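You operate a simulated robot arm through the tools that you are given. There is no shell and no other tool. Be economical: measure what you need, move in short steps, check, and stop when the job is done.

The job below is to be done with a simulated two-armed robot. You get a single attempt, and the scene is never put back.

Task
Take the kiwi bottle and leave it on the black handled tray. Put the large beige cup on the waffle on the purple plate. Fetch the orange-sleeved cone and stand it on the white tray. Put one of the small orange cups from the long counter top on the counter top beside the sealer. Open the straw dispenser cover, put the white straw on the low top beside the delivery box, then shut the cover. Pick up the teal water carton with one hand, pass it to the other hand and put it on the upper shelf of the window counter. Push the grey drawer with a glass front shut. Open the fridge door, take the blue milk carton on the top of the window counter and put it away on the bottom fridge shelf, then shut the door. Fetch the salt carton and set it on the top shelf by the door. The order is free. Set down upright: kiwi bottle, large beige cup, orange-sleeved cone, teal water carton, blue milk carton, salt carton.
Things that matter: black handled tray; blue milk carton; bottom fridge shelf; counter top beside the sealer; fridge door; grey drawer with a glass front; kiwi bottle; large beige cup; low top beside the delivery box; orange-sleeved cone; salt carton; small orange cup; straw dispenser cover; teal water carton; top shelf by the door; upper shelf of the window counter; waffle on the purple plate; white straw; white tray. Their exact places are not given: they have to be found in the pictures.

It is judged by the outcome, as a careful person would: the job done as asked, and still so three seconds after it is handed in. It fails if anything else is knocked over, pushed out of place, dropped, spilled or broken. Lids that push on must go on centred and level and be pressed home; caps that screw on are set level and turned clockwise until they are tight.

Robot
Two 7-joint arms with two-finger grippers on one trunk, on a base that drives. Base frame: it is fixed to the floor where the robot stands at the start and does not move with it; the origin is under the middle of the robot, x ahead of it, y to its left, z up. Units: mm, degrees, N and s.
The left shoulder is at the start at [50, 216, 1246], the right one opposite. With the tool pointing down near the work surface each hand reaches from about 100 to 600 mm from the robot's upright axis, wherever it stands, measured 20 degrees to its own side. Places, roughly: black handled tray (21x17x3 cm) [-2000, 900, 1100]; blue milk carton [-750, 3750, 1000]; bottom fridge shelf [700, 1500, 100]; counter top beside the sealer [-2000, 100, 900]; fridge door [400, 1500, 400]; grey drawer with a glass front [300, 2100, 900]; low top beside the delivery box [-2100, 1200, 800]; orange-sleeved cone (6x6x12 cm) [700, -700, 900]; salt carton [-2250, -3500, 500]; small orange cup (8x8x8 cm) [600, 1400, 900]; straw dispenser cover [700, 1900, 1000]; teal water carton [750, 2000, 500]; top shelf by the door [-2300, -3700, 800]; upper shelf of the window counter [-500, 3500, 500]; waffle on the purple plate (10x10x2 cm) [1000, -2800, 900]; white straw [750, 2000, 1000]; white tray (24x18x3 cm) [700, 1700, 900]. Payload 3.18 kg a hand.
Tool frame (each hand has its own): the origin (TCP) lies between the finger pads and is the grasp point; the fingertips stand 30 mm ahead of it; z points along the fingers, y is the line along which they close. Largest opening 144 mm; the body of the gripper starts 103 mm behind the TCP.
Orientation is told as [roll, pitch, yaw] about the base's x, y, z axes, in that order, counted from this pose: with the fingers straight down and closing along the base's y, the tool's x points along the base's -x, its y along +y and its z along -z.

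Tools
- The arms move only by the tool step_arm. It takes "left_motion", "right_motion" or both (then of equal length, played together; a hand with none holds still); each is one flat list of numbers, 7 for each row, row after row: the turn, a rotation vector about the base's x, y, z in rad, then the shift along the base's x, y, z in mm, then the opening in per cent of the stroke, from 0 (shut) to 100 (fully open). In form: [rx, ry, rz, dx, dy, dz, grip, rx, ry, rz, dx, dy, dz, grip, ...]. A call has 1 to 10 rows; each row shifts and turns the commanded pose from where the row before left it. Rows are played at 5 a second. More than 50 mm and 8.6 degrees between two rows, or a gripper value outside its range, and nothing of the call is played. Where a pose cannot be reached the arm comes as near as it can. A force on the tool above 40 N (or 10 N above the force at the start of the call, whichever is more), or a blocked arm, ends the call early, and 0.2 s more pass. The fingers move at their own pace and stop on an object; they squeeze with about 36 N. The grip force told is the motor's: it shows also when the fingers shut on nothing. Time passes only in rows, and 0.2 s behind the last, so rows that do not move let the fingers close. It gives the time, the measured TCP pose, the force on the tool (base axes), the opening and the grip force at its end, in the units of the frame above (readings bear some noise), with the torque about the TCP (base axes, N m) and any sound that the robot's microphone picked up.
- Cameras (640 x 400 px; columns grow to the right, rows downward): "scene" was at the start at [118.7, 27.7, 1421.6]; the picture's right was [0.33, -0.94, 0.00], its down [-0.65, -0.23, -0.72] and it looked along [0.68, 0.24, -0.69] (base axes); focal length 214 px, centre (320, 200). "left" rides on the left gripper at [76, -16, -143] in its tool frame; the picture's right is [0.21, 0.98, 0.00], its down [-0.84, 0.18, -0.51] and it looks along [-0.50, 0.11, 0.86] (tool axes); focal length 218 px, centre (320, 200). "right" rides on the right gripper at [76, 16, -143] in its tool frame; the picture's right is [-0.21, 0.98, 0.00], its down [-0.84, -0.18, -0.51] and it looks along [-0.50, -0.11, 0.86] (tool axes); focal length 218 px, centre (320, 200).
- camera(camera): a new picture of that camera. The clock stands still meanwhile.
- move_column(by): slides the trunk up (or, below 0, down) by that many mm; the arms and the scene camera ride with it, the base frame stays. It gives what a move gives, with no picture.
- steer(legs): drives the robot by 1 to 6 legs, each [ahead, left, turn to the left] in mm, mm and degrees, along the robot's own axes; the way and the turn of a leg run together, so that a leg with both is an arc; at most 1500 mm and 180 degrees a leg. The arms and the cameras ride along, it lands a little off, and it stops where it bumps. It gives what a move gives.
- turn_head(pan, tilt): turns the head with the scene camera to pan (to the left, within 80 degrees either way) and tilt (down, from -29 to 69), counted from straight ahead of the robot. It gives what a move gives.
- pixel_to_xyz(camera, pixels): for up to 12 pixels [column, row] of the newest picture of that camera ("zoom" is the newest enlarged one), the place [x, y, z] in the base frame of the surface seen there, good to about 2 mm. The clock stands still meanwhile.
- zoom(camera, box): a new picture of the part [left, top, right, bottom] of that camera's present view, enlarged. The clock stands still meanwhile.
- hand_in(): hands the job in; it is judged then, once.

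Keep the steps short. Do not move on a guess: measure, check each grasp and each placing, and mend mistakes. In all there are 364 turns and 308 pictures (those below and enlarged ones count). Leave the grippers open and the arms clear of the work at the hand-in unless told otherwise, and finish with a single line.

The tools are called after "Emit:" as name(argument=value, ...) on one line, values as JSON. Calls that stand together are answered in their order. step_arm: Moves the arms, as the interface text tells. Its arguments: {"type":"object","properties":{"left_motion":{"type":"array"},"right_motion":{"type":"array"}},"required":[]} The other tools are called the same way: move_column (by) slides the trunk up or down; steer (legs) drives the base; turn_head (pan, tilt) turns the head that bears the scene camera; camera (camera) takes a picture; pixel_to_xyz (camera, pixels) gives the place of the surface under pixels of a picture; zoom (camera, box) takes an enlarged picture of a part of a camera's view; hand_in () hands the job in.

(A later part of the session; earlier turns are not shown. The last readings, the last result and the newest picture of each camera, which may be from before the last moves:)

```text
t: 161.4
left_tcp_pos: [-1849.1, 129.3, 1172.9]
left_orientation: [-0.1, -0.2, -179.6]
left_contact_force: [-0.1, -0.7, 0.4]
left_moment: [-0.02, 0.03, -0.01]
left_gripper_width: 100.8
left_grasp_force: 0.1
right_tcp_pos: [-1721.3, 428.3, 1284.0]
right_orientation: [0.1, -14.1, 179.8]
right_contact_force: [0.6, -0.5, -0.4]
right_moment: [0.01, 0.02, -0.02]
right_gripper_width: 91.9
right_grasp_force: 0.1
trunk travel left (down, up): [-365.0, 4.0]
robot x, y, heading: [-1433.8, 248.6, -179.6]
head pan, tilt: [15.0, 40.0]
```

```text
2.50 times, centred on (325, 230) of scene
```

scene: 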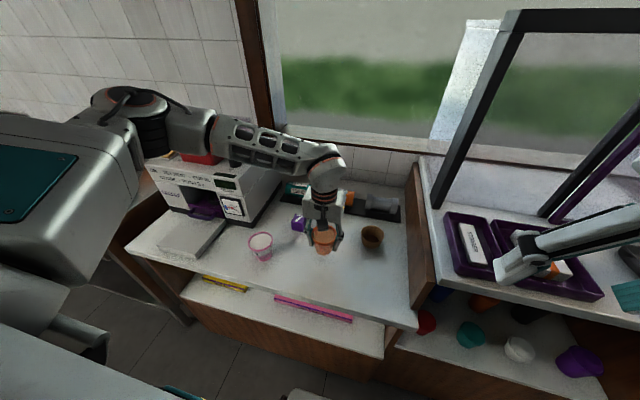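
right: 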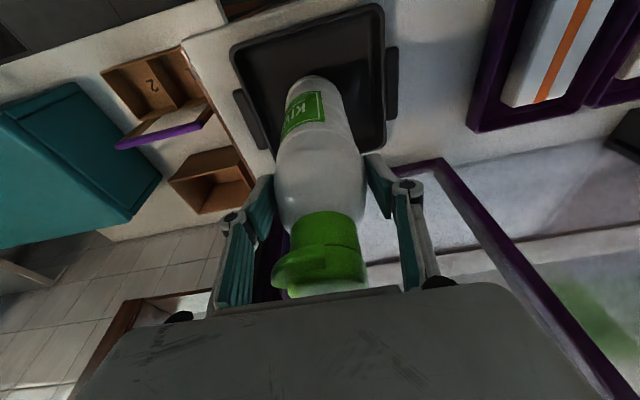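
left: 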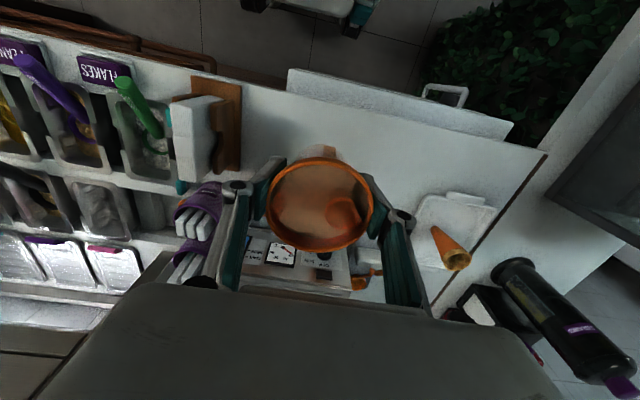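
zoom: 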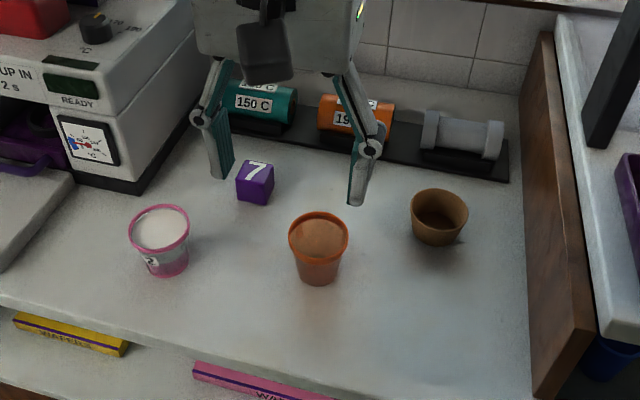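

The orange cup is placed beside the sealer. I'll level the right hand, then go back for the large beige cup at (≈620,-690).

Emit:
step_arm(right_motion=[0, -0.122, 0, 10, 0, -20, 90, 0, -0.122, 0, 10, 0, -20, 90], left_motion=[0, 0, 0, 30, 0, 20, 70, 0, 0, 0, 30, 0, 10, 70])

Emit:
steer(legs=[[-700, 0, 0], [0, 0, 180], [0, -940, 0], [560, 0, 0]])

Emit:
turn_head(pan=0, tilt=42)

Emit:
camera(camera="scene")

```text
t: 162.1
left_tcp_pos: [-1793.1, 130.0, 1203.5]
left_orientation: [-0.1, -0.1, -179.7]
left_contact_force: [-0.5, 0.4, 0.0]
left_moment: [-0.02, -0.03, -0.02]
left_gripper_width: 100.9
left_grasp_force: 0.1
right_tcp_pos: [-1703.9, 428.7, 1244.1]
right_orientation: [-0.1, -0.1, 179.8]
right_contact_force: [0.0, 0.4, 0.1]
right_moment: [0.0, 0.02, 0.03]
right_gripper_width: 129.4
right_grasp_force: 0.1
trunk travel left (down, up): [-365.0, 4.0]
robot x, y, heading: [-1437.3, 247.4, -179.7]
head pan, tilt: [15.0, 40.0]
```

```text
t: 184.3
left_tcp_pos: [217.1, -546.1, 1203.6]
left_orientation: [-0.1, -0.1, 0.5]
left_contact_force: [0.3, -0.1, 0.7]
left_moment: [-0.03, 0.02, -0.02]
left_gripper_width: 100.6
left_grasp_force: 0.1
right_tcp_pos: [128.7, -844.6, 1244.5]
right_orientation: [-0.1, 0.0, 0.0]
right_contact_force: [-0.6, -0.7, -0.3]
right_moment: [0.0, 0.03, 0.02]
right_gripper_width: 129.9
right_grasp_force: 0.1
trunk travel left (down, up): [-365.0, 4.0]
robot x, y, heading: [-140.6, -664.6, 0.7]
head pan, tilt: [15.0, 40.0]
```

```text
t: 185.0
left_tcp_pos: [215.6, -546.0, 1202.3]
left_orientation: [-0.3, -0.1, 0.5]
left_contact_force: [-1.3, 0.7, -0.1]
left_moment: [0.01, 0.0, 0.02]
left_gripper_width: 100.7
left_grasp_force: 0.0
right_tcp_pos: [127.2, -844.2, 1244.5]
right_orientation: [-0.1, -0.1, 0.0]
right_contact_force: [0.0, 0.0, 0.2]
right_moment: [0.01, 0.02, 0.02]
right_gripper_width: 129.7
right_grasp_force: 0.1
trunk travel left (down, up): [-365.0, 4.0]
robot x, y, heading: [-140.6, -663.1, 0.7]
head pan, tilt: [0.0, 42.0]
```

```text
220 pictures are left
```

scene: 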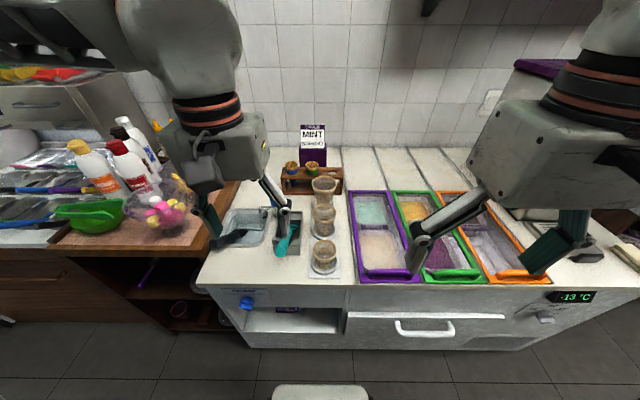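

I'll drive ahead and extend the left hand above the large cup (the tallest, nearest the rack), then measure its rim.

Emit:
steer(legs=[[125, -30, -0.7]])

Emit:
step_arm(left_motion=[0, 0, 0, 40, -25, 0, 100, 0, 0, 0, 40, -25, -10, 100, 0, 0, 0, 40, -25, -10, 100, 0, 0, 0, 40, -25, -10, 100])

Emit:
camera(camera="left")

Emit:
camera(camera="scene")

```text
t: 186.3
left_tcp_pos: [340.6, -580.9, 1201.5]
left_orientation: [-0.2, -0.2, -0.3]
left_contact_force: [0.0, -0.5, -0.3]
left_moment: [0.02, 0.05, -0.01]
left_gripper_width: 100.8
left_grasp_force: 0.1
right_tcp_pos: [247.7, -877.5, 1243.6]
right_orientation: [0.0, 0.0, -0.7]
right_contact_force: [0.6, -0.5, 0.2]
right_moment: [0.02, 0.06, -0.02]
right_gripper_width: 129.4
right_grasp_force: 0.0
trunk travel left (down, up): [-365.0, 4.0]
robot x, y, heading: [-18.3, -695.6, -0.2]
head pan, tilt: [0.0, 42.0]
```

```text
t: 187.3
left_tcp_pos: [501.9, -680.7, 1174.2]
left_orientation: [-0.2, -0.1, -0.4]
left_contact_force: [1.1, -0.3, -0.3]
left_moment: [0.01, 0.03, -0.02]
left_gripper_width: 144.2
left_grasp_force: 0.0
right_tcp_pos: [248.6, -878.5, 1243.7]
right_orientation: [0.0, 0.0, -0.6]
right_contact_force: [0.6, -0.5, -0.7]
right_moment: [0.05, 0.02, -0.01]
right_gripper_width: 129.6
right_grasp_force: 0.0
trunk travel left (down, up): [-365.0, 4.0]
robot x, y, heading: [-14.7, -695.7, -0.1]
head pan, tilt: [0.0, 42.0]
```

```text
219 pictures are left
```

left: 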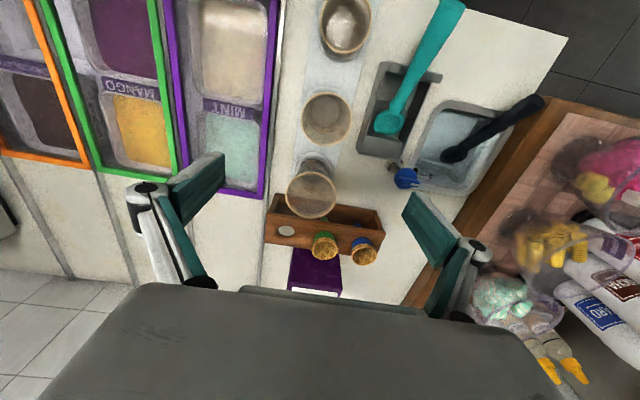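

```text
218 pictures are left
```

scene: 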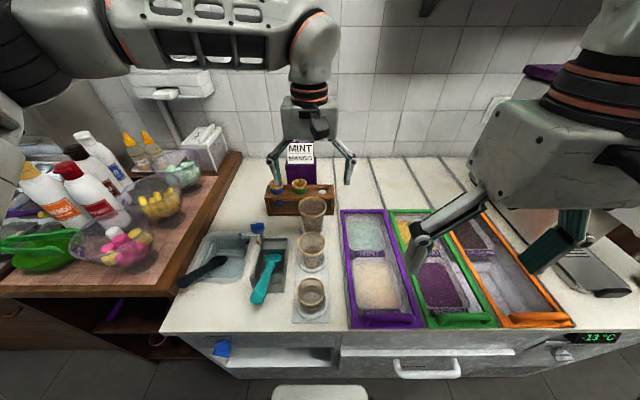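

Emit:
zoom(camera="left", box=[250, 60, 400, 260])

Emit:
pixel_to_xyz(camera="left", pixels=[[287, 195], [336, 195], [311, 172], [311, 218], [312, 165], [300, 98], [349, 118], [326, 90], [326, 143], [290, 185]])

```text
2.00 times, centred on (325, 160) of left
```

zoom: 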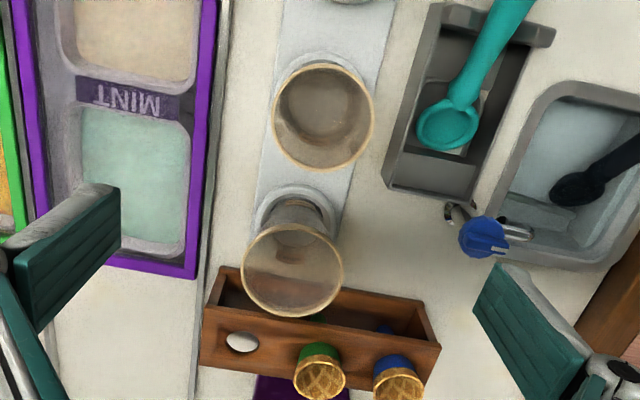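

```text
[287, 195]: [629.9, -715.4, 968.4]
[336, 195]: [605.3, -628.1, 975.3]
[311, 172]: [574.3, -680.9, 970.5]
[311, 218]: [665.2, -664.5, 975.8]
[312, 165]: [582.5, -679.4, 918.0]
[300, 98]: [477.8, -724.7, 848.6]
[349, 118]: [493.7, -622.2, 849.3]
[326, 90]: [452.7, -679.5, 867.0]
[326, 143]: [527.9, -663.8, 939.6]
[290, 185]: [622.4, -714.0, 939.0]
```

The large cup rim centre is (620,-671) at z 972, diameter about 88. I'll lower the trunk 100 mm, go above it, then descend with the fingers 125 mm apart.

Emit:
move_column(by=-100)

Emit:
step_arm(left_motion=[0, 0, 0, 40, 3, 0, 87, 0, 0, 0, 40, 3, 0, 87, 0, 0, 0, 38, 3, 0, 87, 0, 0, 0, 0, 0, -30, 87])

Emit:
camera(camera="left")

```text
t: 188.6
left_tcp_pos: [499.9, -681.3, 1073.3]
left_orientation: [-0.3, -0.2, -0.3]
left_contact_force: [-0.5, 0.7, -0.3]
left_moment: [0.0, -0.02, -0.01]
left_gripper_width: 144.4
left_grasp_force: 0.1
right_tcp_pos: [247.5, -878.1, 1144.4]
right_orientation: [0.0, -0.1, -0.7]
right_contact_force: [-0.5, -0.4, 0.8]
right_moment: [0.0, -0.04, 0.01]
right_gripper_width: 129.4
right_grasp_force: 0.0
trunk travel left (down, up): [-265.0, 104.0]
robot x, y, heading: [-14.5, -694.0, -0.2]
head pan, tilt: [0.0, 42.0]
```

```text
t: 189.6
left_tcp_pos: [619.4, -670.5, 1041.6]
left_orientation: [-0.3, -0.3, -0.2]
left_contact_force: [-0.5, 0.2, 0.1]
left_moment: [-0.03, 0.02, -0.03]
left_gripper_width: 125.1
left_grasp_force: 0.1
right_tcp_pos: [247.9, -877.9, 1144.2]
right_orientation: [0.0, 0.0, -0.7]
right_contact_force: [0.5, -0.6, 0.4]
right_moment: [-0.05, 0.02, 0.01]
right_gripper_width: 129.8
right_grasp_force: 0.1
trunk travel left (down, up): [-265.0, 104.0]
robot x, y, heading: [-21.7, -695.9, -0.5]
head pan, tilt: [0.0, 42.0]
```

```text
216 pictures are left
```

left: 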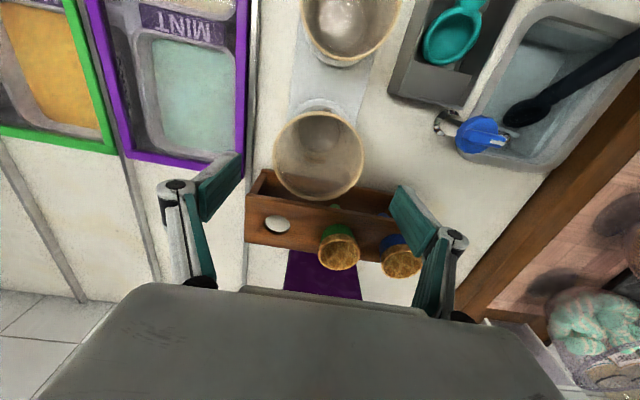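

Well centred. I'll descend to z≈948, close, and lift a little.

Emit:
step_arm(left_motion=[0, 0, 0, 0, 0, -45, 87, 0, 0, 0, 0, 0, -45, 87, 0, 0, 0, 0, 0, -4, 87, 0, 0, 0, 0, 0, 0, 50, 0, 0, 0, 0, 0, 0, 50, 0, 0, 0, 0, 0, 0, 50, 0, 0, 0, 0, 0, 0, 50])

Emit:
camera(camera="left")

```text
t: 191.2
left_tcp_pos: [618.8, -669.9, 946.4]
left_orientation: [-0.2, -0.2, -0.3]
left_contact_force: [0.1, 0.0, 0.5]
left_moment: [0.01, -0.02, -0.03]
left_gripper_width: 89.3
left_grasp_force: 35.7
right_tcp_pos: [248.8, -877.8, 1145.3]
right_orientation: [-0.1, -0.1, -0.7]
right_contact_force: [-0.3, -0.2, 0.4]
right_moment: [-0.03, 0.01, -0.01]
right_gripper_width: 129.4
right_grasp_force: 0.0
trunk travel left (down, up): [-265.0, 104.0]
robot x, y, heading: [-15.1, -693.3, -0.5]
head pan, tilt: [0.0, 42.0]
```

```text
215 pictures are left
```

left: 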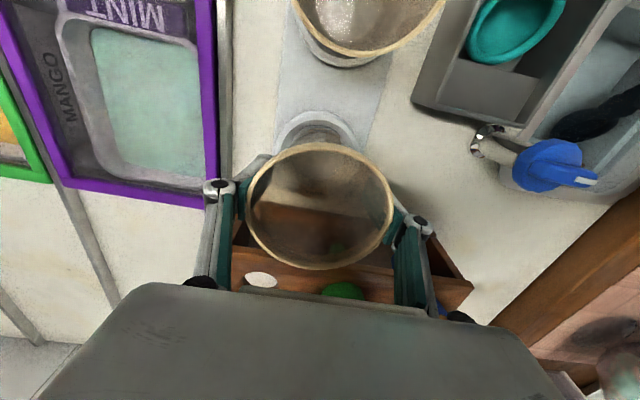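

Gripped at the rim (89 mm). I'll lift with the trunk and pull back.

Emit:
step_arm(left_motion=[0, 0, 0, 0, 0, 20, 50, 0, 0, 0, 0, 0, 25, 50, 0, 0, 0, -2, 0, 25, 50, 0, 0, 0, -5, 0, 25, 50])

Emit:
move_column(by=100)

Emit:
step_arm(left_motion=[0, 0, 0, -40, 15, 0, 50, 0, 0, 0, -40, 15, 0, 50, 0, 0, 0, -40, 15, 0, 50, 0, 0, 0, -40, 15, 0, 50, 0, 0, 0, -40, 15, 0, 50, 0, 0, 0, -40, 15, 0, 50])

Emit:
camera(camera="scene")

```text
t: 192.2
left_tcp_pos: [609.8, -671.2, 1044.3]
left_orientation: [-0.2, -0.2, -0.3]
left_contact_force: [0.4, 0.7, -0.7]
left_moment: [-0.05, -0.05, -0.01]
left_gripper_width: 89.2
left_grasp_force: 35.6
right_tcp_pos: [248.0, -877.7, 1144.5]
right_orientation: [-0.1, -0.1, -0.7]
right_contact_force: [-0.8, -0.4, -0.1]
right_moment: [0.03, 0.0, 0.02]
right_gripper_width: 129.7
right_grasp_force: 0.1
trunk travel left (down, up): [-265.0, 104.0]
robot x, y, heading: [-17.8, -698.1, -0.2]
head pan, tilt: [0.0, 42.0]
```

```text
t: 193.6
left_tcp_pos: [611.4, -671.0, 1144.0]
left_orientation: [-0.2, -0.1, -0.3]
left_contact_force: [-0.4, -0.2, -0.6]
left_moment: [0.0, -0.01, 0.03]
left_gripper_width: 89.1
left_grasp_force: 36.0
right_tcp_pos: [249.1, -878.2, 1244.7]
right_orientation: [-0.1, 0.0, -0.6]
right_contact_force: [0.5, 0.1, 0.2]
right_moment: [-0.03, -0.02, -0.01]
right_gripper_width: 129.4
right_grasp_force: 0.1
trunk travel left (down, up): [-365.0, 4.0]
robot x, y, heading: [-15.0, -695.0, 0.0]
head pan, tilt: [0.0, 42.0]
```

```text
t: 195.0
left_tcp_pos: [371.6, -578.8, 1145.5]
left_orientation: [-0.2, -0.2, -0.2]
left_contact_force: [0.6, 0.7, -0.2]
left_moment: [0.01, -0.02, 0.0]
left_gripper_width: 89.0
left_grasp_force: 36.1
right_tcp_pos: [247.2, -875.7, 1245.3]
right_orientation: [-0.1, -0.1, -0.7]
right_contact_force: [-0.4, 0.6, -0.2]
right_moment: [-0.01, -0.04, -0.04]
right_gripper_width: 129.7
right_grasp_force: 0.1
trunk travel left (down, up): [-365.0, 4.0]
robot x, y, heading: [-16.8, -693.4, -0.3]
head pan, tilt: [0.0, 42.0]
```

```text
214 pictures are left
```

scene: 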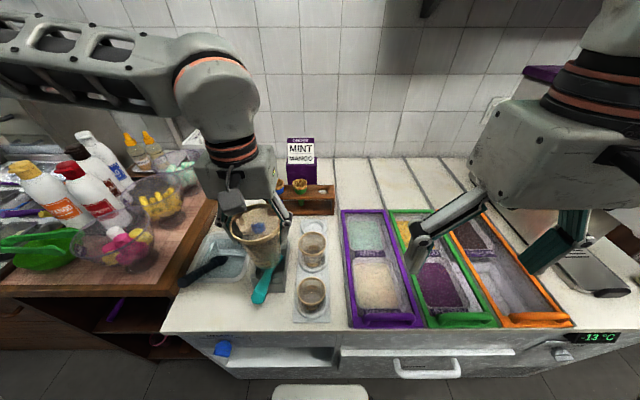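

I have the cup. I'll back off and drive toward the plate area (y≈-2000), then look before going further.

Emit:
steer(legs=[[-450, 0, 0], [0, -1100, 0]])

Emit:
turn_head(pan=-35, tilt=25)

Emit:
camera(camera="scene")

```text
t: 207.1
left_tcp_pos: [-85.1, -1673.9, 1144.6]
left_orientation: [-0.1, -0.2, -1.7]
left_contact_force: [0.1, -0.5, -0.9]
left_moment: [-0.01, -0.03, 0.02]
left_gripper_width: 88.8
left_grasp_force: 35.7
right_tcp_pos: [-217.7, -1968.8, 1245.5]
right_orientation: [-0.1, -0.1, -2.3]
right_contact_force: [-0.4, 0.0, 0.1]
right_moment: [0.0, 0.01, -0.02]
right_gripper_width: 129.6
right_grasp_force: 0.1
trunk travel left (down, up): [-365.0, 4.0]
robot x, y, heading: [-476.8, -1775.3, -1.7]
head pan, tilt: [0.0, 42.0]
```

```text
t: 208.1
left_tcp_pos: [-85.5, -1674.5, 1145.2]
left_orientation: [-0.2, -0.2, -1.8]
left_contact_force: [-0.2, 0.1, -1.1]
left_moment: [0.01, 0.0, -0.01]
left_gripper_width: 88.6
left_grasp_force: 36.1
right_tcp_pos: [-217.5, -1968.6, 1244.8]
right_orientation: [-0.1, -0.1, -2.3]
right_contact_force: [-0.6, 0.7, 0.2]
right_moment: [0.03, 0.02, 0.0]
right_gripper_width: 129.9
right_grasp_force: 0.0
trunk travel left (down, up): [-365.0, 4.0]
robot x, y, heading: [-474.5, -1779.7, -1.5]
head pan, tilt: [-35.0, 25.0]
```

```text
213 pictures are left
```

scene: 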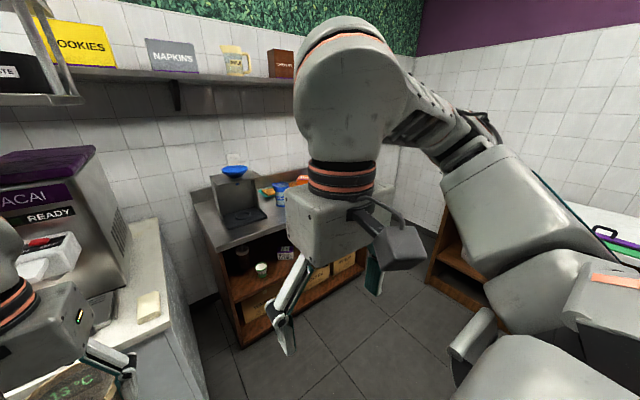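

Emit:
steer(legs=[[0, -650, 1.5]])

Emit:
turn_head(pan=0, tilt=28)

Emit:
camera(camera="scene")

```text
t: 214.3
left_tcp_pos: [-99.0, -2320.2, 1143.6]
left_orientation: [-0.2, -0.2, 0.1]
left_contact_force: [0.0, 0.1, 0.2]
left_moment: [0.01, 0.03, -0.01]
left_gripper_width: 88.8
left_grasp_force: 36.4
right_tcp_pos: [-221.1, -2619.5, 1244.6]
right_orientation: [-0.1, -0.1, -0.4]
right_contact_force: [0.1, -0.2, -0.2]
right_moment: [0.01, -0.02, 0.02]
right_gripper_width: 129.6
right_grasp_force: 0.1
trunk travel left (down, up): [-365.0, 4.0]
robot x, y, heading: [-484.7, -2437.3, 0.2]
head pan, tilt: [-35.0, 25.0]
```

```text
t: 215.3
left_tcp_pos: [-97.7, -2321.3, 1144.4]
left_orientation: [-0.1, -0.2, 0.1]
left_contact_force: [0.7, -0.4, -1.0]
left_moment: [0.04, 0.0, -0.01]
left_gripper_width: 88.8
left_grasp_force: 35.8
right_tcp_pos: [-221.0, -2618.8, 1245.0]
right_orientation: [-0.1, -0.1, -0.4]
right_contact_force: [-1.4, -0.1, -0.1]
right_moment: [-0.02, -0.02, 0.0]
right_gripper_width: 129.7
right_grasp_force: 0.0
trunk travel left (down, up): [-365.0, 4.0]
robot x, y, heading: [-486.9, -2436.6, -0.1]
head pan, tilt: [0.0, 28.0]
```

```text
212 pictures are left
```

scene: 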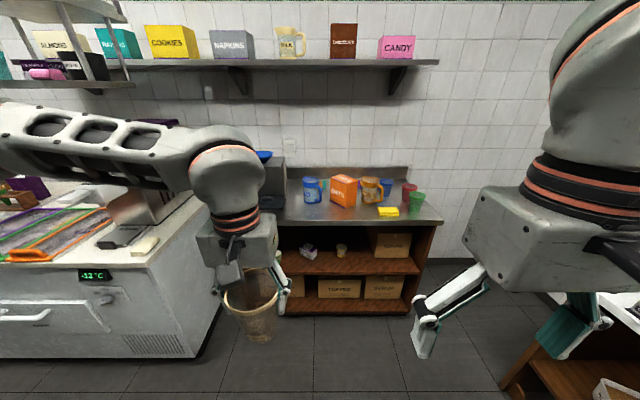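

Emit:
zoom(camera="scene", box=[270, 160, 450, 250])

Emit:
pixel_to_xyz(camera="scene", pixels=[[440, 221], [300, 220], [390, 211], [416, 205], [372, 190], [342, 190], [310, 190], [200, 250], [205, 345], [400, 70], [520, 390], [380, 310]])

```text
3.56 times, centred on (360, 205) of scene
```

zoom: 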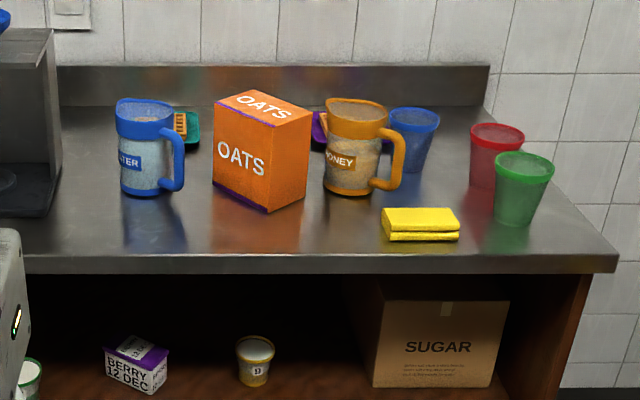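

```text
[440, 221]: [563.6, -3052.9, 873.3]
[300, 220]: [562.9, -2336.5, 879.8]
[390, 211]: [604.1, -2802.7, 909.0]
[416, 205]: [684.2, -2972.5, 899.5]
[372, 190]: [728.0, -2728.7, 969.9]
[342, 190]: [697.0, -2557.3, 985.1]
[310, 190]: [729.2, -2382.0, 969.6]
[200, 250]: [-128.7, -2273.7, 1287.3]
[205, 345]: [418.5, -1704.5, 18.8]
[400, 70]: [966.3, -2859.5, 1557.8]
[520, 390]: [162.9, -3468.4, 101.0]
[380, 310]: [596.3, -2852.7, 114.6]
```

The waffle plates are behind the pitchers and oats box (a purple plate peeks out at zoom (320,128)). I'll drive closer and look down from nearer.

Emit:
steer(legs=[[0, -400, 0], [600, 0, 0]])

Emit:
turn_head(pan=5, tilt=32)

Emit:
camera(camera="scene")

```text
t: 222.4
left_tcp_pos: [500.6, -2717.4, 1144.7]
left_orientation: [-0.1, -0.1, 0.7]
left_contact_force: [0.6, 0.3, -0.3]
left_moment: [-0.03, 0.01, 0.01]
left_gripper_width: 88.7
left_grasp_force: 35.8
right_tcp_pos: [383.0, -3016.1, 1244.2]
right_orientation: [-0.1, 0.1, 0.1]
right_contact_force: [0.2, 0.1, -0.7]
right_moment: [0.02, 0.0, 0.0]
right_gripper_width: 129.8
right_grasp_force: 0.0
trunk travel left (down, up): [-365.0, 4.0]
robot x, y, heading: [117.7, -2839.3, 0.7]
head pan, tilt: [0.0, 28.0]
```

```text
t: 223.1
left_tcp_pos: [500.2, -2716.0, 1145.3]
left_orientation: [-0.4, -0.1, 0.8]
left_contact_force: [-0.2, -0.3, -0.3]
left_moment: [0.0, 0.02, 0.03]
left_gripper_width: 88.9
left_grasp_force: 36.2
right_tcp_pos: [382.5, -3015.9, 1245.2]
right_orientation: [-0.1, -0.1, 0.2]
right_contact_force: [0.3, 0.4, 0.6]
right_moment: [0.0, 0.03, -0.03]
right_gripper_width: 129.4
right_grasp_force: 0.1
trunk travel left (down, up): [-365.0, 4.0]
robot x, y, heading: [114.2, -2837.8, 0.6]
head pan, tilt: [5.0, 32.0]
```

```text
210 pictures are left
```

scene: 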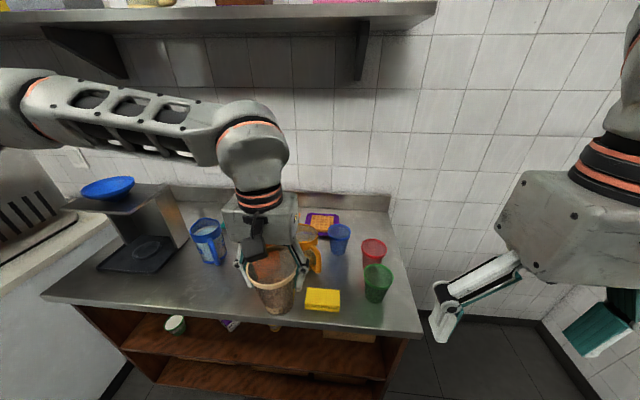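

Purple plate with waffle at (322,222). I'll zoom and measure it.

Emit:
zoom(camera="scene", box=[280, 190, 400, 270])

Emit:
pixel_to_xyz(camera="scene", pixels=[[322, 222], [314, 218], [331, 218], [322, 232], [307, 214], [338, 214], [312, 237], [340, 235], [310, 228], [322, 210], [340, 228], [340, 300]])

```text
5.00 times, centred on (340, 230) of scene
```

zoom: 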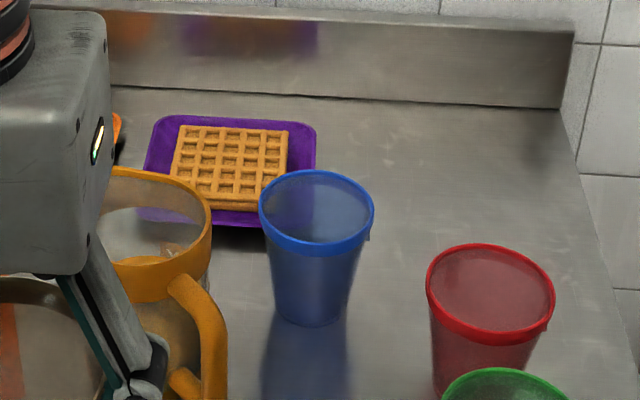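

```text
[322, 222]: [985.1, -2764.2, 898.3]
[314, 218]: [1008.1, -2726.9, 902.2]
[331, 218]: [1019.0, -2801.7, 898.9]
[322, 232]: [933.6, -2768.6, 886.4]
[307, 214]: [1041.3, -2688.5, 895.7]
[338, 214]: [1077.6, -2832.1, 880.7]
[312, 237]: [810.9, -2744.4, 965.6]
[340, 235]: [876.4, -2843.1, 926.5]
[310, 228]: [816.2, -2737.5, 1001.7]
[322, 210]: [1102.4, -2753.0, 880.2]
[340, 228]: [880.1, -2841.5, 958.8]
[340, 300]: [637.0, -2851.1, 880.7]
```

The waffle centre is about (990,-2765), top z 900. The honey pitcher and blue cup are in front of it. I'll line the left shoulder up with the waffle (robot y≈-2980) and drive ahead until blocked. The cup bottom is at about 1065, above everything.

Emit:
pixel_to_xyz(camera="zoom", pixels=[[182, 130], [284, 137], [276, 200], [175, 175], [230, 165], [265, 190], [318, 175], [318, 240], [130, 185]])

Emit:
steer(legs=[[0, -145, -0.7], [250, 0, 0]])

Emit:
camera(camera="scene")

```text
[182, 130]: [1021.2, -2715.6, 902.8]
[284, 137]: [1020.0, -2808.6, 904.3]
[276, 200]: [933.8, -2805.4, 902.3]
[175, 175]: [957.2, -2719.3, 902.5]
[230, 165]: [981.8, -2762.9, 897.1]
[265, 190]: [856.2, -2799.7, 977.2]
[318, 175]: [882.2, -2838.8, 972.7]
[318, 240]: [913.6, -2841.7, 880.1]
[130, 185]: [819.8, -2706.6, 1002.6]
```

```text
t: 226.2
left_tcp_pos: [689.5, -2863.9, 1142.7]
left_orientation: [-0.2, -0.1, 0.1]
left_contact_force: [-1.0, 0.4, -1.5]
left_moment: [0.0, -0.03, 0.01]
left_gripper_width: 88.8
left_grasp_force: 35.9
right_tcp_pos: [568.6, -3162.6, 1244.0]
right_orientation: [-0.1, 0.0, -0.4]
right_contact_force: [0.3, 0.4, 0.2]
right_moment: [-0.01, -0.1, 0.04]
right_gripper_width: 129.5
right_grasp_force: 0.1
trunk travel left (down, up): [-365.0, 4.0]
robot x, y, heading: [302.1, -2981.6, 0.1]
head pan, tilt: [5.0, 32.0]
stopped in leg 2: the robot was blocked; the commanded pose is now the measured one
```

```text
208 pictures are left
```

scene: 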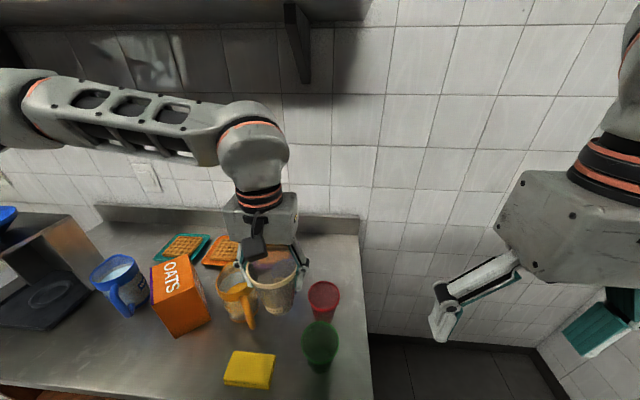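

It got to x=302. The waffle spans x 933–1021, y -2808 to -2717. I'll carry the cup to above (968,-2763).

Emit:
step_arm(left_motion=[0, 0, 0, 40, 14, 0, 50, 0, 0, 0, 40, 14, 0, 50, 0, 0, 0, 40, 15, 0, 50, 0, 0, 0, 40, 15, 0, 50, 0, 0, 0, 40, 15, 0, 50, 0, 0, 0, 40, 14, 0, 50, 0, 0, 0, 38, 14, 0, 50])

Emit:
camera(camera="left")

Emit:
camera(camera="scene")

```text
t: 227.8
left_tcp_pos: [949.3, -2769.4, 1142.6]
left_orientation: [-0.1, -0.1, 0.2]
left_contact_force: [-0.1, 0.8, -0.7]
left_moment: [0.02, -0.01, 0.02]
left_gripper_width: 88.9
left_grasp_force: 35.8
left hand out of reach, approached as far as the arm can: row 7
right_tcp_pos: [568.5, -3163.4, 1244.1]
right_orientation: [-0.1, 0.1, -0.4]
right_contact_force: [-0.6, 0.2, 0.4]
right_moment: [0.0, 0.0, -0.05]
right_gripper_width: 129.5
right_grasp_force: 0.1
trunk travel left (down, up): [-365.0, 4.0]
robot x, y, heading: [300.0, -2981.9, 0.4]
head pan, tilt: [5.0, 32.0]
```

```text
207 pictures are left
```

left: 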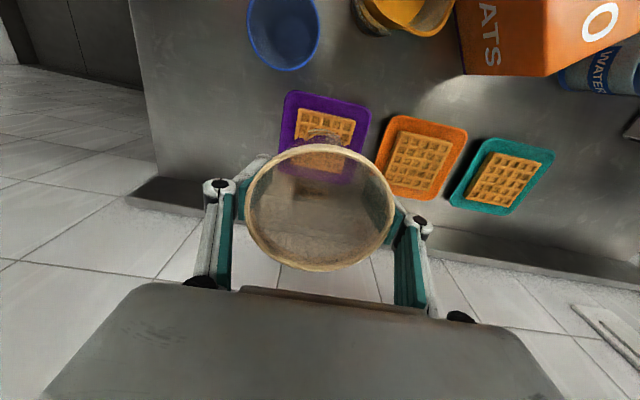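

```text
206 pictures are left
```

scene: 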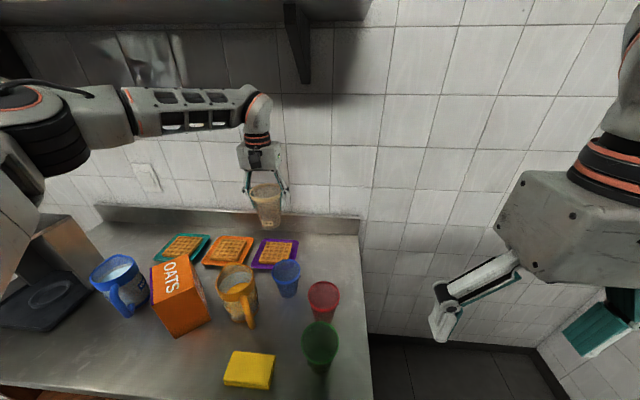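

Short by about 20 mm at this height. I'll lower the trunk 80 mm, which gains reach, then push forward.

Emit:
move_column(by=-80)

Emit:
step_arm(left_motion=[0, 0, 0, 12, 4, 0, 50, 0, 0, 0, 12, 4, 0, 50])

Emit:
zoom(camera="scene", box=[200, 120, 360, 300])

```text
t: 229.0
left_tcp_pos: [948.4, -2769.9, 1065.5]
left_orientation: [-0.2, -0.1, 0.2]
left_contact_force: [-0.8, -0.7, -0.2]
left_moment: [0.01, -0.03, -0.01]
left_gripper_width: 88.7
left_grasp_force: 35.7
right_tcp_pos: [567.7, -3163.1, 1164.5]
right_orientation: [-0.1, 0.0, -0.3]
right_contact_force: [0.0, -0.1, 0.2]
right_moment: [0.02, -0.01, -0.03]
right_gripper_width: 129.4
right_grasp_force: 0.1
trunk travel left (down, up): [-285.0, 84.0]
robot x, y, heading: [302.5, -2983.1, 0.2]
head pan, tilt: [5.0, 32.0]
```

```text
t: 229.6
left_tcp_pos: [955.8, -2766.5, 1064.4]
left_orientation: [-0.2, -0.1, 0.2]
left_contact_force: [0.1, -0.7, -1.0]
left_moment: [0.0, -0.04, 0.03]
left_gripper_width: 88.9
left_grasp_force: 36.3
left hand out of reach, approached as far as the arm can: row 1, 2
right_tcp_pos: [567.7, -3162.7, 1164.3]
right_orientation: [0.0, 0.1, -0.4]
right_contact_force: [0.1, 0.1, 1.2]
right_moment: [-0.01, -0.03, -0.01]
right_gripper_width: 129.5
right_grasp_force: 0.0
trunk travel left (down, up): [-285.0, 84.0]
robot x, y, heading: [306.3, -2983.1, 0.2]
head pan, tilt: [5.0, 32.0]
```

```text
2.22 times, centred on (280, 210) of scene
```

zoom: 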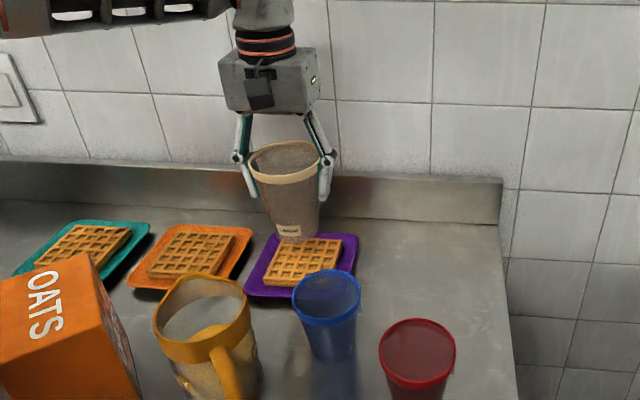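

I'll lower the hand itself 50 mm, which brings the wrist nearer shoulder height, and then push forward 14 mm.

Emit:
step_arm(left_motion=[0, 0, 0, 0, 0, -25, 50, 0, 0, 0, 0, 0, -25, 50, 0, 0, 0, 7, 2, 0, 50, 0, 0, 0, 7, 2, 0, 50])

Emit:
zoom(camera="scene", box=[230, 150, 330, 270])

Emit:
camera(camera="left")

```text
t: 230.6
left_tcp_pos: [969.0, -2763.4, 1013.1]
left_orientation: [-0.1, 0.1, 0.2]
left_contact_force: [-0.6, -0.6, 0.4]
left_moment: [0.0, 0.04, -0.02]
left_gripper_width: 88.8
left_grasp_force: 36.0
right_tcp_pos: [568.7, -3164.0, 1162.9]
right_orientation: [0.0, 0.1, -0.5]
right_contact_force: [0.2, 0.9, -0.1]
right_moment: [0.02, 0.0, -0.02]
right_gripper_width: 129.6
right_grasp_force: 0.2
trunk travel left (down, up): [-285.0, 84.0]
robot x, y, heading: [306.8, -2981.3, 0.3]
head pan, tilt: [5.0, 32.0]
```

```text
3.33 times, centred on (280, 210) of scene
```

zoom: 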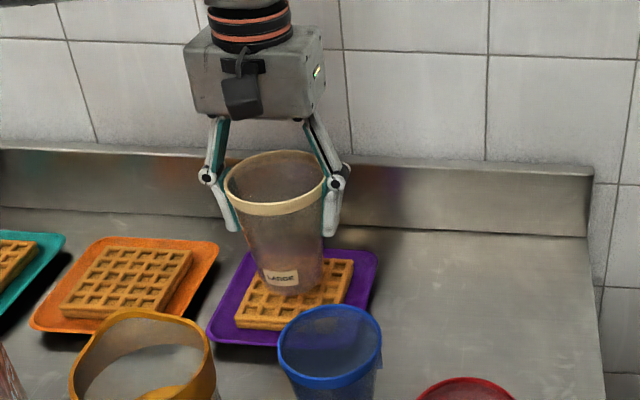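

```text
203 pictures are left
```

left: 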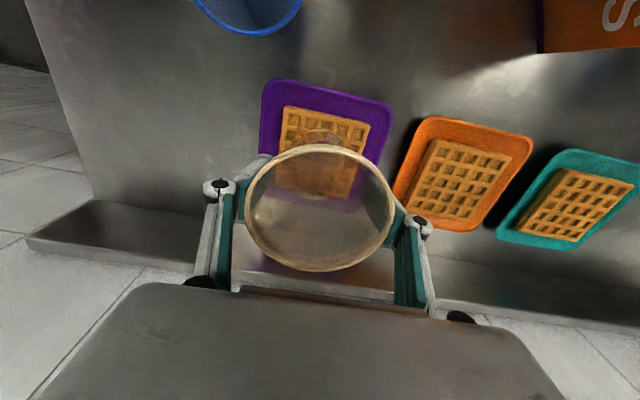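

The cup is centred on the waffle. I'll lower in small steps until contact.

Emit:
step_arm(left_motion=[0, 0, 0, 0, 0, -6, 50, 0, 0, 0, 0, 0, -4, 50])

Emit:
zoom(camera="scene", box=[230, 150, 330, 270])

Emit:
pixel_to_xyz(camera="zoom", pixels=[[280, 285], [280, 295], [282, 305], [282, 315]])

```text
t: 231.2
left_tcp_pos: [969.0, -2763.7, 1004.3]
left_orientation: [-0.1, -0.2, 0.2]
left_contact_force: [-0.2, 0.0, -0.3]
left_moment: [0.02, 0.0, 0.0]
left_gripper_width: 88.5
left_grasp_force: 35.8
right_tcp_pos: [568.8, -3161.7, 1165.2]
right_orientation: [-0.1, 0.1, -0.5]
right_contact_force: [0.1, -0.7, 0.0]
right_moment: [0.03, 0.01, -0.01]
right_gripper_width: 129.5
right_grasp_force: 0.0
trunk travel left (down, up): [-285.0, 84.0]
robot x, y, heading: [299.8, -2984.0, 0.2]
head pan, tilt: [5.0, 32.0]
```

```text
3.33 times, centred on (280, 210) of scene
```

zoom: 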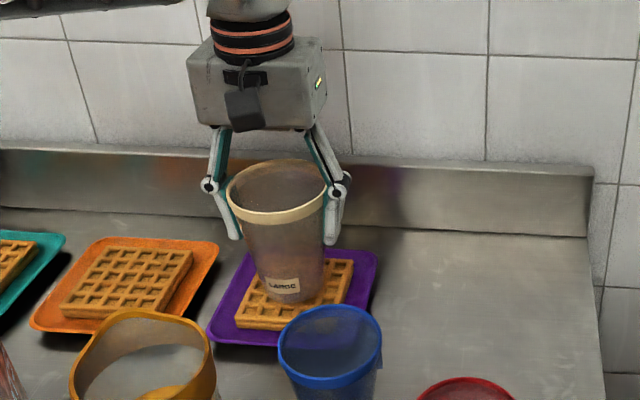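

```text
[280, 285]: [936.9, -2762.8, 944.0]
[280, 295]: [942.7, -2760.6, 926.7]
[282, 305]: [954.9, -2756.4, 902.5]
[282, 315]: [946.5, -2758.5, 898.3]
```

The bottom is at about 918, so about 15 mm to go.

Emit:
step_arm(left_motion=[0, 0, 0, 0, 0, -6, 50, 0, 0, 0, 0, 0, -4, 50, 0, 0, 0, 0, 0, -2, 50])

Emit:
step_arm(left_motion=[0, 0, 0, 0, 0, -2, 50, 0, 0, 0, 0, 0, -1, 50])

```text
t: 232.0
left_tcp_pos: [968.4, -2762.8, 992.7]
left_orientation: [0.0, -0.1, 0.2]
left_contact_force: [-0.4, -0.1, 0.9]
left_moment: [0.04, -0.02, 0.0]
left_gripper_width: 88.7
left_grasp_force: 35.5
right_tcp_pos: [568.3, -3163.1, 1164.8]
right_orientation: [-0.1, 0.1, -0.3]
right_contact_force: [-0.5, 0.1, -0.3]
right_moment: [0.0, 0.02, 0.02]
right_gripper_width: 129.5
right_grasp_force: 0.0
trunk travel left (down, up): [-285.0, 84.0]
robot x, y, heading: [303.6, -2981.0, 0.5]
head pan, tilt: [5.0, 32.0]
```

```text
t: 232.6
left_tcp_pos: [968.6, -2763.3, 990.3]
left_orientation: [-0.2, -0.3, 0.2]
left_contact_force: [-0.3, -0.1, 13.6]
left_moment: [0.29, -0.02, -0.02]
left_gripper_width: 88.8
left_grasp_force: 35.8
right_tcp_pos: [567.9, -3163.0, 1164.1]
right_orientation: [-0.1, 0.0, -0.5]
right_contact_force: [-0.4, 0.5, 0.2]
right_moment: [0.0, -0.02, -0.02]
right_gripper_width: 129.6
right_grasp_force: 0.0
trunk travel left (down, up): [-285.0, 84.0]
robot x, y, heading: [302.7, -2982.7, 0.2]
head pan, tilt: [5.0, 32.0]
```

Contact (13.6 N). I'll open, then rise with the trunk.

Emit:
step_arm(left_motion=[0, 0, 0, 0, 0, 0, 66, 0, 0, 0, 0, 0, 0, 78, 0, 0, 0, 0, 0, 0, 78])

Emit:
move_column(by=84)

Emit:
zoom(camera="scene", box=[200, 120, 360, 300])

```text
t: 233.4
left_tcp_pos: [968.5, -2763.7, 988.7]
left_orientation: [0.0, -0.1, 0.2]
left_contact_force: [0.3, -0.2, 0.2]
left_moment: [0.0, 0.03, 0.0]
left_gripper_width: 112.1
left_grasp_force: 0.1
right_tcp_pos: [567.8, -3163.3, 1164.8]
right_orientation: [-0.1, 0.1, -0.4]
right_contact_force: [0.8, 0.2, -0.8]
right_moment: [0.0, -0.04, 0.0]
right_gripper_width: 129.9
right_grasp_force: 0.1
trunk travel left (down, up): [-285.0, 84.0]
robot x, y, heading: [302.7, -2984.2, 0.2]
head pan, tilt: [5.0, 32.0]
```

```text
t: 234.6
left_tcp_pos: [968.4, -2764.4, 1071.7]
left_orientation: [-0.1, 0.0, 0.2]
left_contact_force: [-0.4, 0.0, 0.0]
left_moment: [0.02, 0.01, 0.0]
left_gripper_width: 112.0
left_grasp_force: 0.1
right_tcp_pos: [568.2, -3162.7, 1248.5]
right_orientation: [-0.1, 0.1, -0.5]
right_contact_force: [0.4, 0.3, 0.9]
right_moment: [-0.01, 0.02, 0.0]
right_gripper_width: 129.7
right_grasp_force: 0.0
trunk travel left (down, up): [-369.0, 0.0]
robot x, y, heading: [301.5, -2980.1, 0.2]
head pan, tilt: [5.0, 32.0]
```

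```text
2.22 times, centred on (280, 210) of scene
```

zoom: 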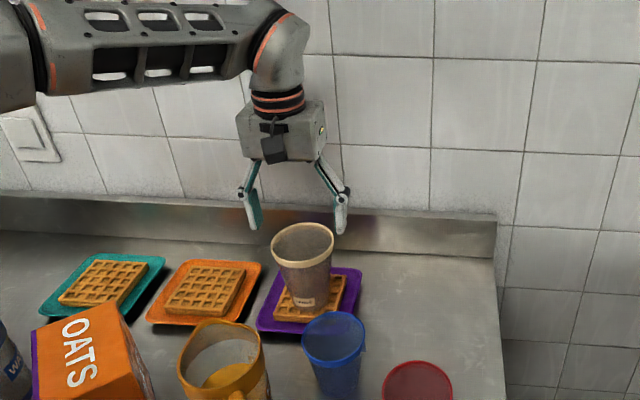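

The large beige cup stands on the waffle. I'll retract and head for the salt near the door (-2250,-3500).

Emit:
step_arm(left_motion=[0, 0, 0, 0, 0, 10, 78, 0, 0, 0, -40, 0, 25, 78, 0, 0, 0, -45, 0, 20, 78, 0, 0, 0, -45, 0, 10, 78, 0, 0, 0, -45, 0, 10, 78, 0, 0, 0, -45, 0, 10, 78, 0, 0, 0, -40, 0, 10, 78])

Emit:
steer(legs=[[-900, 0, 0], [0, 0, 180]])

Emit:
turn_head(pan=20, tilt=25)

Emit:
camera(camera="scene")

```text
t: 236.2
left_tcp_pos: [707.3, -2763.3, 1167.8]
left_orientation: [-0.1, -0.3, 0.2]
left_contact_force: [-0.1, 1.0, 0.0]
left_moment: [-0.05, 0.0, -0.01]
left_gripper_width: 112.4
left_grasp_force: 0.2
right_tcp_pos: [567.8, -3162.8, 1248.5]
right_orientation: [0.0, 0.0, -0.5]
right_contact_force: [0.1, 0.1, -0.3]
right_moment: [0.0, -0.03, -0.02]
right_gripper_width: 129.4
right_grasp_force: 0.0
trunk travel left (down, up): [-369.0, 0.0]
robot x, y, heading: [298.4, -2981.9, 0.1]
head pan, tilt: [5.0, 32.0]
```

```text
t: 248.1
left_tcp_pos: [-1021.6, -3186.7, 1167.3]
left_orientation: [-0.2, -0.1, 177.0]
left_contact_force: [0.5, 0.0, -0.1]
left_moment: [-0.02, 0.02, 0.05]
left_gripper_width: 112.1
left_grasp_force: 0.0
right_tcp_pos: [-859.2, -2796.1, 1247.7]
right_orientation: [-0.1, 0.1, 176.4]
right_contact_force: [-0.6, -0.1, 0.0]
right_moment: [-0.02, 0.02, 0.0]
right_gripper_width: 129.6
right_grasp_force: 0.1
trunk travel left (down, up): [-369.0, 0.0]
robot x, y, heading: [-603.7, -2995.1, 176.8]
head pan, tilt: [5.0, 32.0]
```

```text
t: 248.9
left_tcp_pos: [-1021.3, -3187.1, 1167.3]
left_orientation: [-0.2, 0.0, 177.1]
left_contact_force: [-0.1, 0.3, 0.2]
left_moment: [0.02, -0.01, 0.01]
left_gripper_width: 112.1
left_grasp_force: 0.1
right_tcp_pos: [-860.6, -2795.4, 1248.3]
right_orientation: [-0.1, 0.1, 176.3]
right_contact_force: [-0.1, 0.0, 0.4]
right_moment: [-0.01, -0.02, 0.0]
right_gripper_width: 129.7
right_grasp_force: 0.1
trunk travel left (down, up): [-369.0, 0.0]
robot x, y, heading: [-605.7, -2991.5, 176.9]
head pan, tilt: [20.0, 25.0]
```

```text
200 pictures are left
```

scene: 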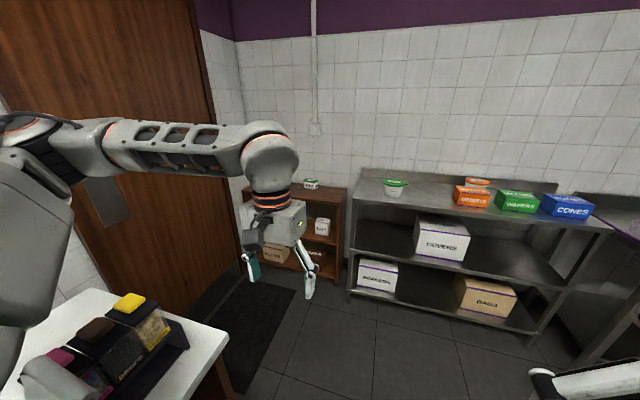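

I see a small brown shelf unit at (310,230) by the door with a white carton (322,227) on its middle shelf. I'll zoom and measure.

Emit:
zoom(camera="scene", box=[230, 165, 360, 295])

Emit:
pixel_to_xyz(camera="scene", pixels=[[322, 222], [322, 235], [330, 192], [345, 190], [318, 240], [330, 282], [310, 186], [350, 230], [318, 209], [360, 260], [275, 240], [325, 215]])

```text
3.08 times, centred on (295, 230) of scene
```

zoom: 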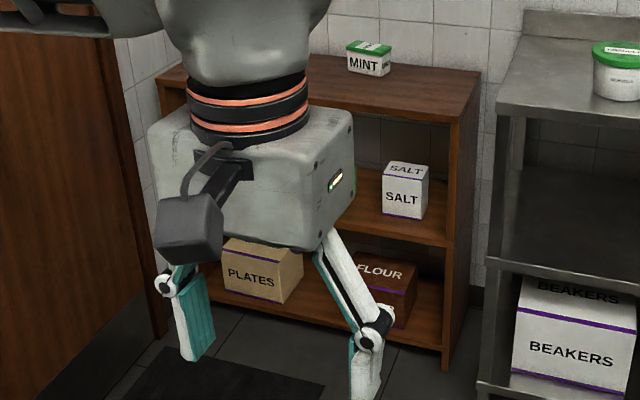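

```text
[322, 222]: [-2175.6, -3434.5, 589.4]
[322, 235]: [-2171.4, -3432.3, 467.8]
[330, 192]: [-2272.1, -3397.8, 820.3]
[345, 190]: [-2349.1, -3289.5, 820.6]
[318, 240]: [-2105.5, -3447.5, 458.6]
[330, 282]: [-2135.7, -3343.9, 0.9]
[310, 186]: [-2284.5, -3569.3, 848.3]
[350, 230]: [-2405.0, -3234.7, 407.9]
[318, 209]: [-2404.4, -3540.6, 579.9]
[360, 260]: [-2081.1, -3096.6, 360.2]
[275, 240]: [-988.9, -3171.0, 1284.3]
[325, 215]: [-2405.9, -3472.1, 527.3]
```

The salt carton is at front x≈-2175, y≈-3434, z 460–600. The top shelf is z=820. I'll check the near white table's extent before driving.

Emit:
pixel_to_xyz(camera="scene", pixels=[[226, 340], [160, 310], [100, 290], [210, 380], [200, 280], [30, 150], [335, 250], [612, 228], [350, 290], [315, 200]])

Emit:
pixel_to_xyz(camera="zoom", pixels=[[383, 190], [425, 195], [405, 215], [395, 165], [412, 166], [475, 75], [440, 360], [445, 240], [465, 300], [225, 90]])

```text
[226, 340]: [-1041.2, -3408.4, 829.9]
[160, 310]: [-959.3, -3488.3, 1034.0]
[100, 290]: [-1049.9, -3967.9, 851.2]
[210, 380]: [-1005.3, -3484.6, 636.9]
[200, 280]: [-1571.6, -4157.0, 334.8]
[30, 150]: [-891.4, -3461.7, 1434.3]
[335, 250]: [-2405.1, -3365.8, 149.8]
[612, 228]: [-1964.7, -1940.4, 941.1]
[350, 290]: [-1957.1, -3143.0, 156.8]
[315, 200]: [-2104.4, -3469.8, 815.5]
```

```text
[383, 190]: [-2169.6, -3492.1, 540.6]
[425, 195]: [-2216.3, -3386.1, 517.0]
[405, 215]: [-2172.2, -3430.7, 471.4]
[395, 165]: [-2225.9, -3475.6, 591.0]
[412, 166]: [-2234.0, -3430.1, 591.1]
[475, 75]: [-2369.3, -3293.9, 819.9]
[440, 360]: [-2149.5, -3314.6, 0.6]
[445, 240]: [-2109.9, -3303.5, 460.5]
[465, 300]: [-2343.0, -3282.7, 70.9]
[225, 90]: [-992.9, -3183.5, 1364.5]
```

I'll drive to about (-1450,-3240), facing the shelf unit.

Emit:
steer(legs=[[0, 0, 3], [840, 0, 0], [0, 240, 0]])

Emit:
turn_head(pan=8, tilt=40)

Emit:
move_column(by=-200)

Emit:
camera(camera="scene")

```text
t: 256.1
left_tcp_pos: [-1837.5, -3451.8, 1166.9]
left_orientation: [-0.3, -0.1, -179.8]
left_contact_force: [0.2, 0.1, -0.1]
left_moment: [0.02, 0.0, -0.02]
left_gripper_width: 112.3
left_grasp_force: 0.1
right_tcp_pos: [-1699.0, -3053.7, 1247.4]
right_orientation: [-0.1, 0.1, 179.7]
right_contact_force: [0.1, 0.0, 0.1]
right_moment: [0.0, -0.01, -0.05]
right_gripper_width: 129.7
right_grasp_force: 0.0
trunk travel left (down, up): [-369.0, 0.0]
robot x, y, heading: [-1430.0, -3234.1, -179.9]
head pan, tilt: [20.0, 25.0]
```

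```text
t: 256.8
left_tcp_pos: [-1836.4, -3452.7, 1166.6]
left_orientation: [-0.1, -0.1, -179.7]
left_contact_force: [0.2, -1.4, -0.2]
left_moment: [0.01, -0.01, 0.0]
left_gripper_width: 112.5
left_grasp_force: 0.0
right_tcp_pos: [-1699.3, -3053.3, 1249.2]
right_orientation: [-0.1, 0.1, 179.7]
right_contact_force: [-0.3, 0.0, 0.7]
right_moment: [-0.02, 0.02, 0.01]
right_gripper_width: 129.4
right_grasp_force: 0.0
trunk travel left (down, up): [-369.0, 0.0]
robot x, y, heading: [-1432.9, -3233.2, -179.7]
head pan, tilt: [8.0, 40.0]
```

```text
t: 259.0
left_tcp_pos: [-1837.4, -3452.7, 968.4]
left_orientation: [-0.1, -0.2, -179.6]
left_contact_force: [0.5, -0.1, 0.0]
left_moment: [-0.01, 0.02, 0.02]
left_gripper_width: 112.3
left_grasp_force: 0.1
right_tcp_pos: [-1698.3, -3052.9, 1049.8]
right_orientation: [-0.1, -0.1, 179.7]
right_contact_force: [0.8, 0.7, 1.3]
right_moment: [0.03, 0.05, 0.01]
right_gripper_width: 129.4
right_grasp_force: 0.0
trunk travel left (down, up): [-169.0, 200.0]
robot x, y, heading: [-1434.6, -3232.7, -179.6]
head pan, tilt: [8.0, 40.0]
```

```text
198 pictures are left
```

scene: 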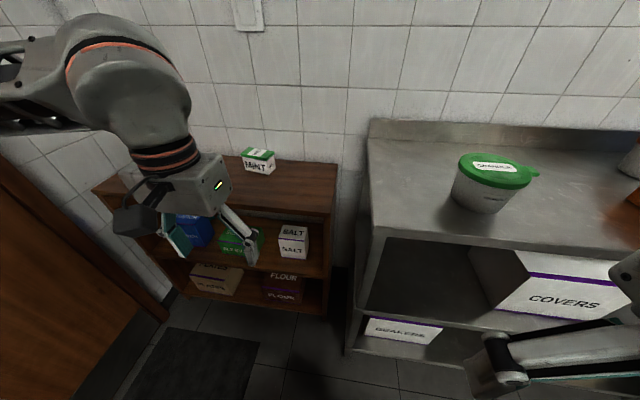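

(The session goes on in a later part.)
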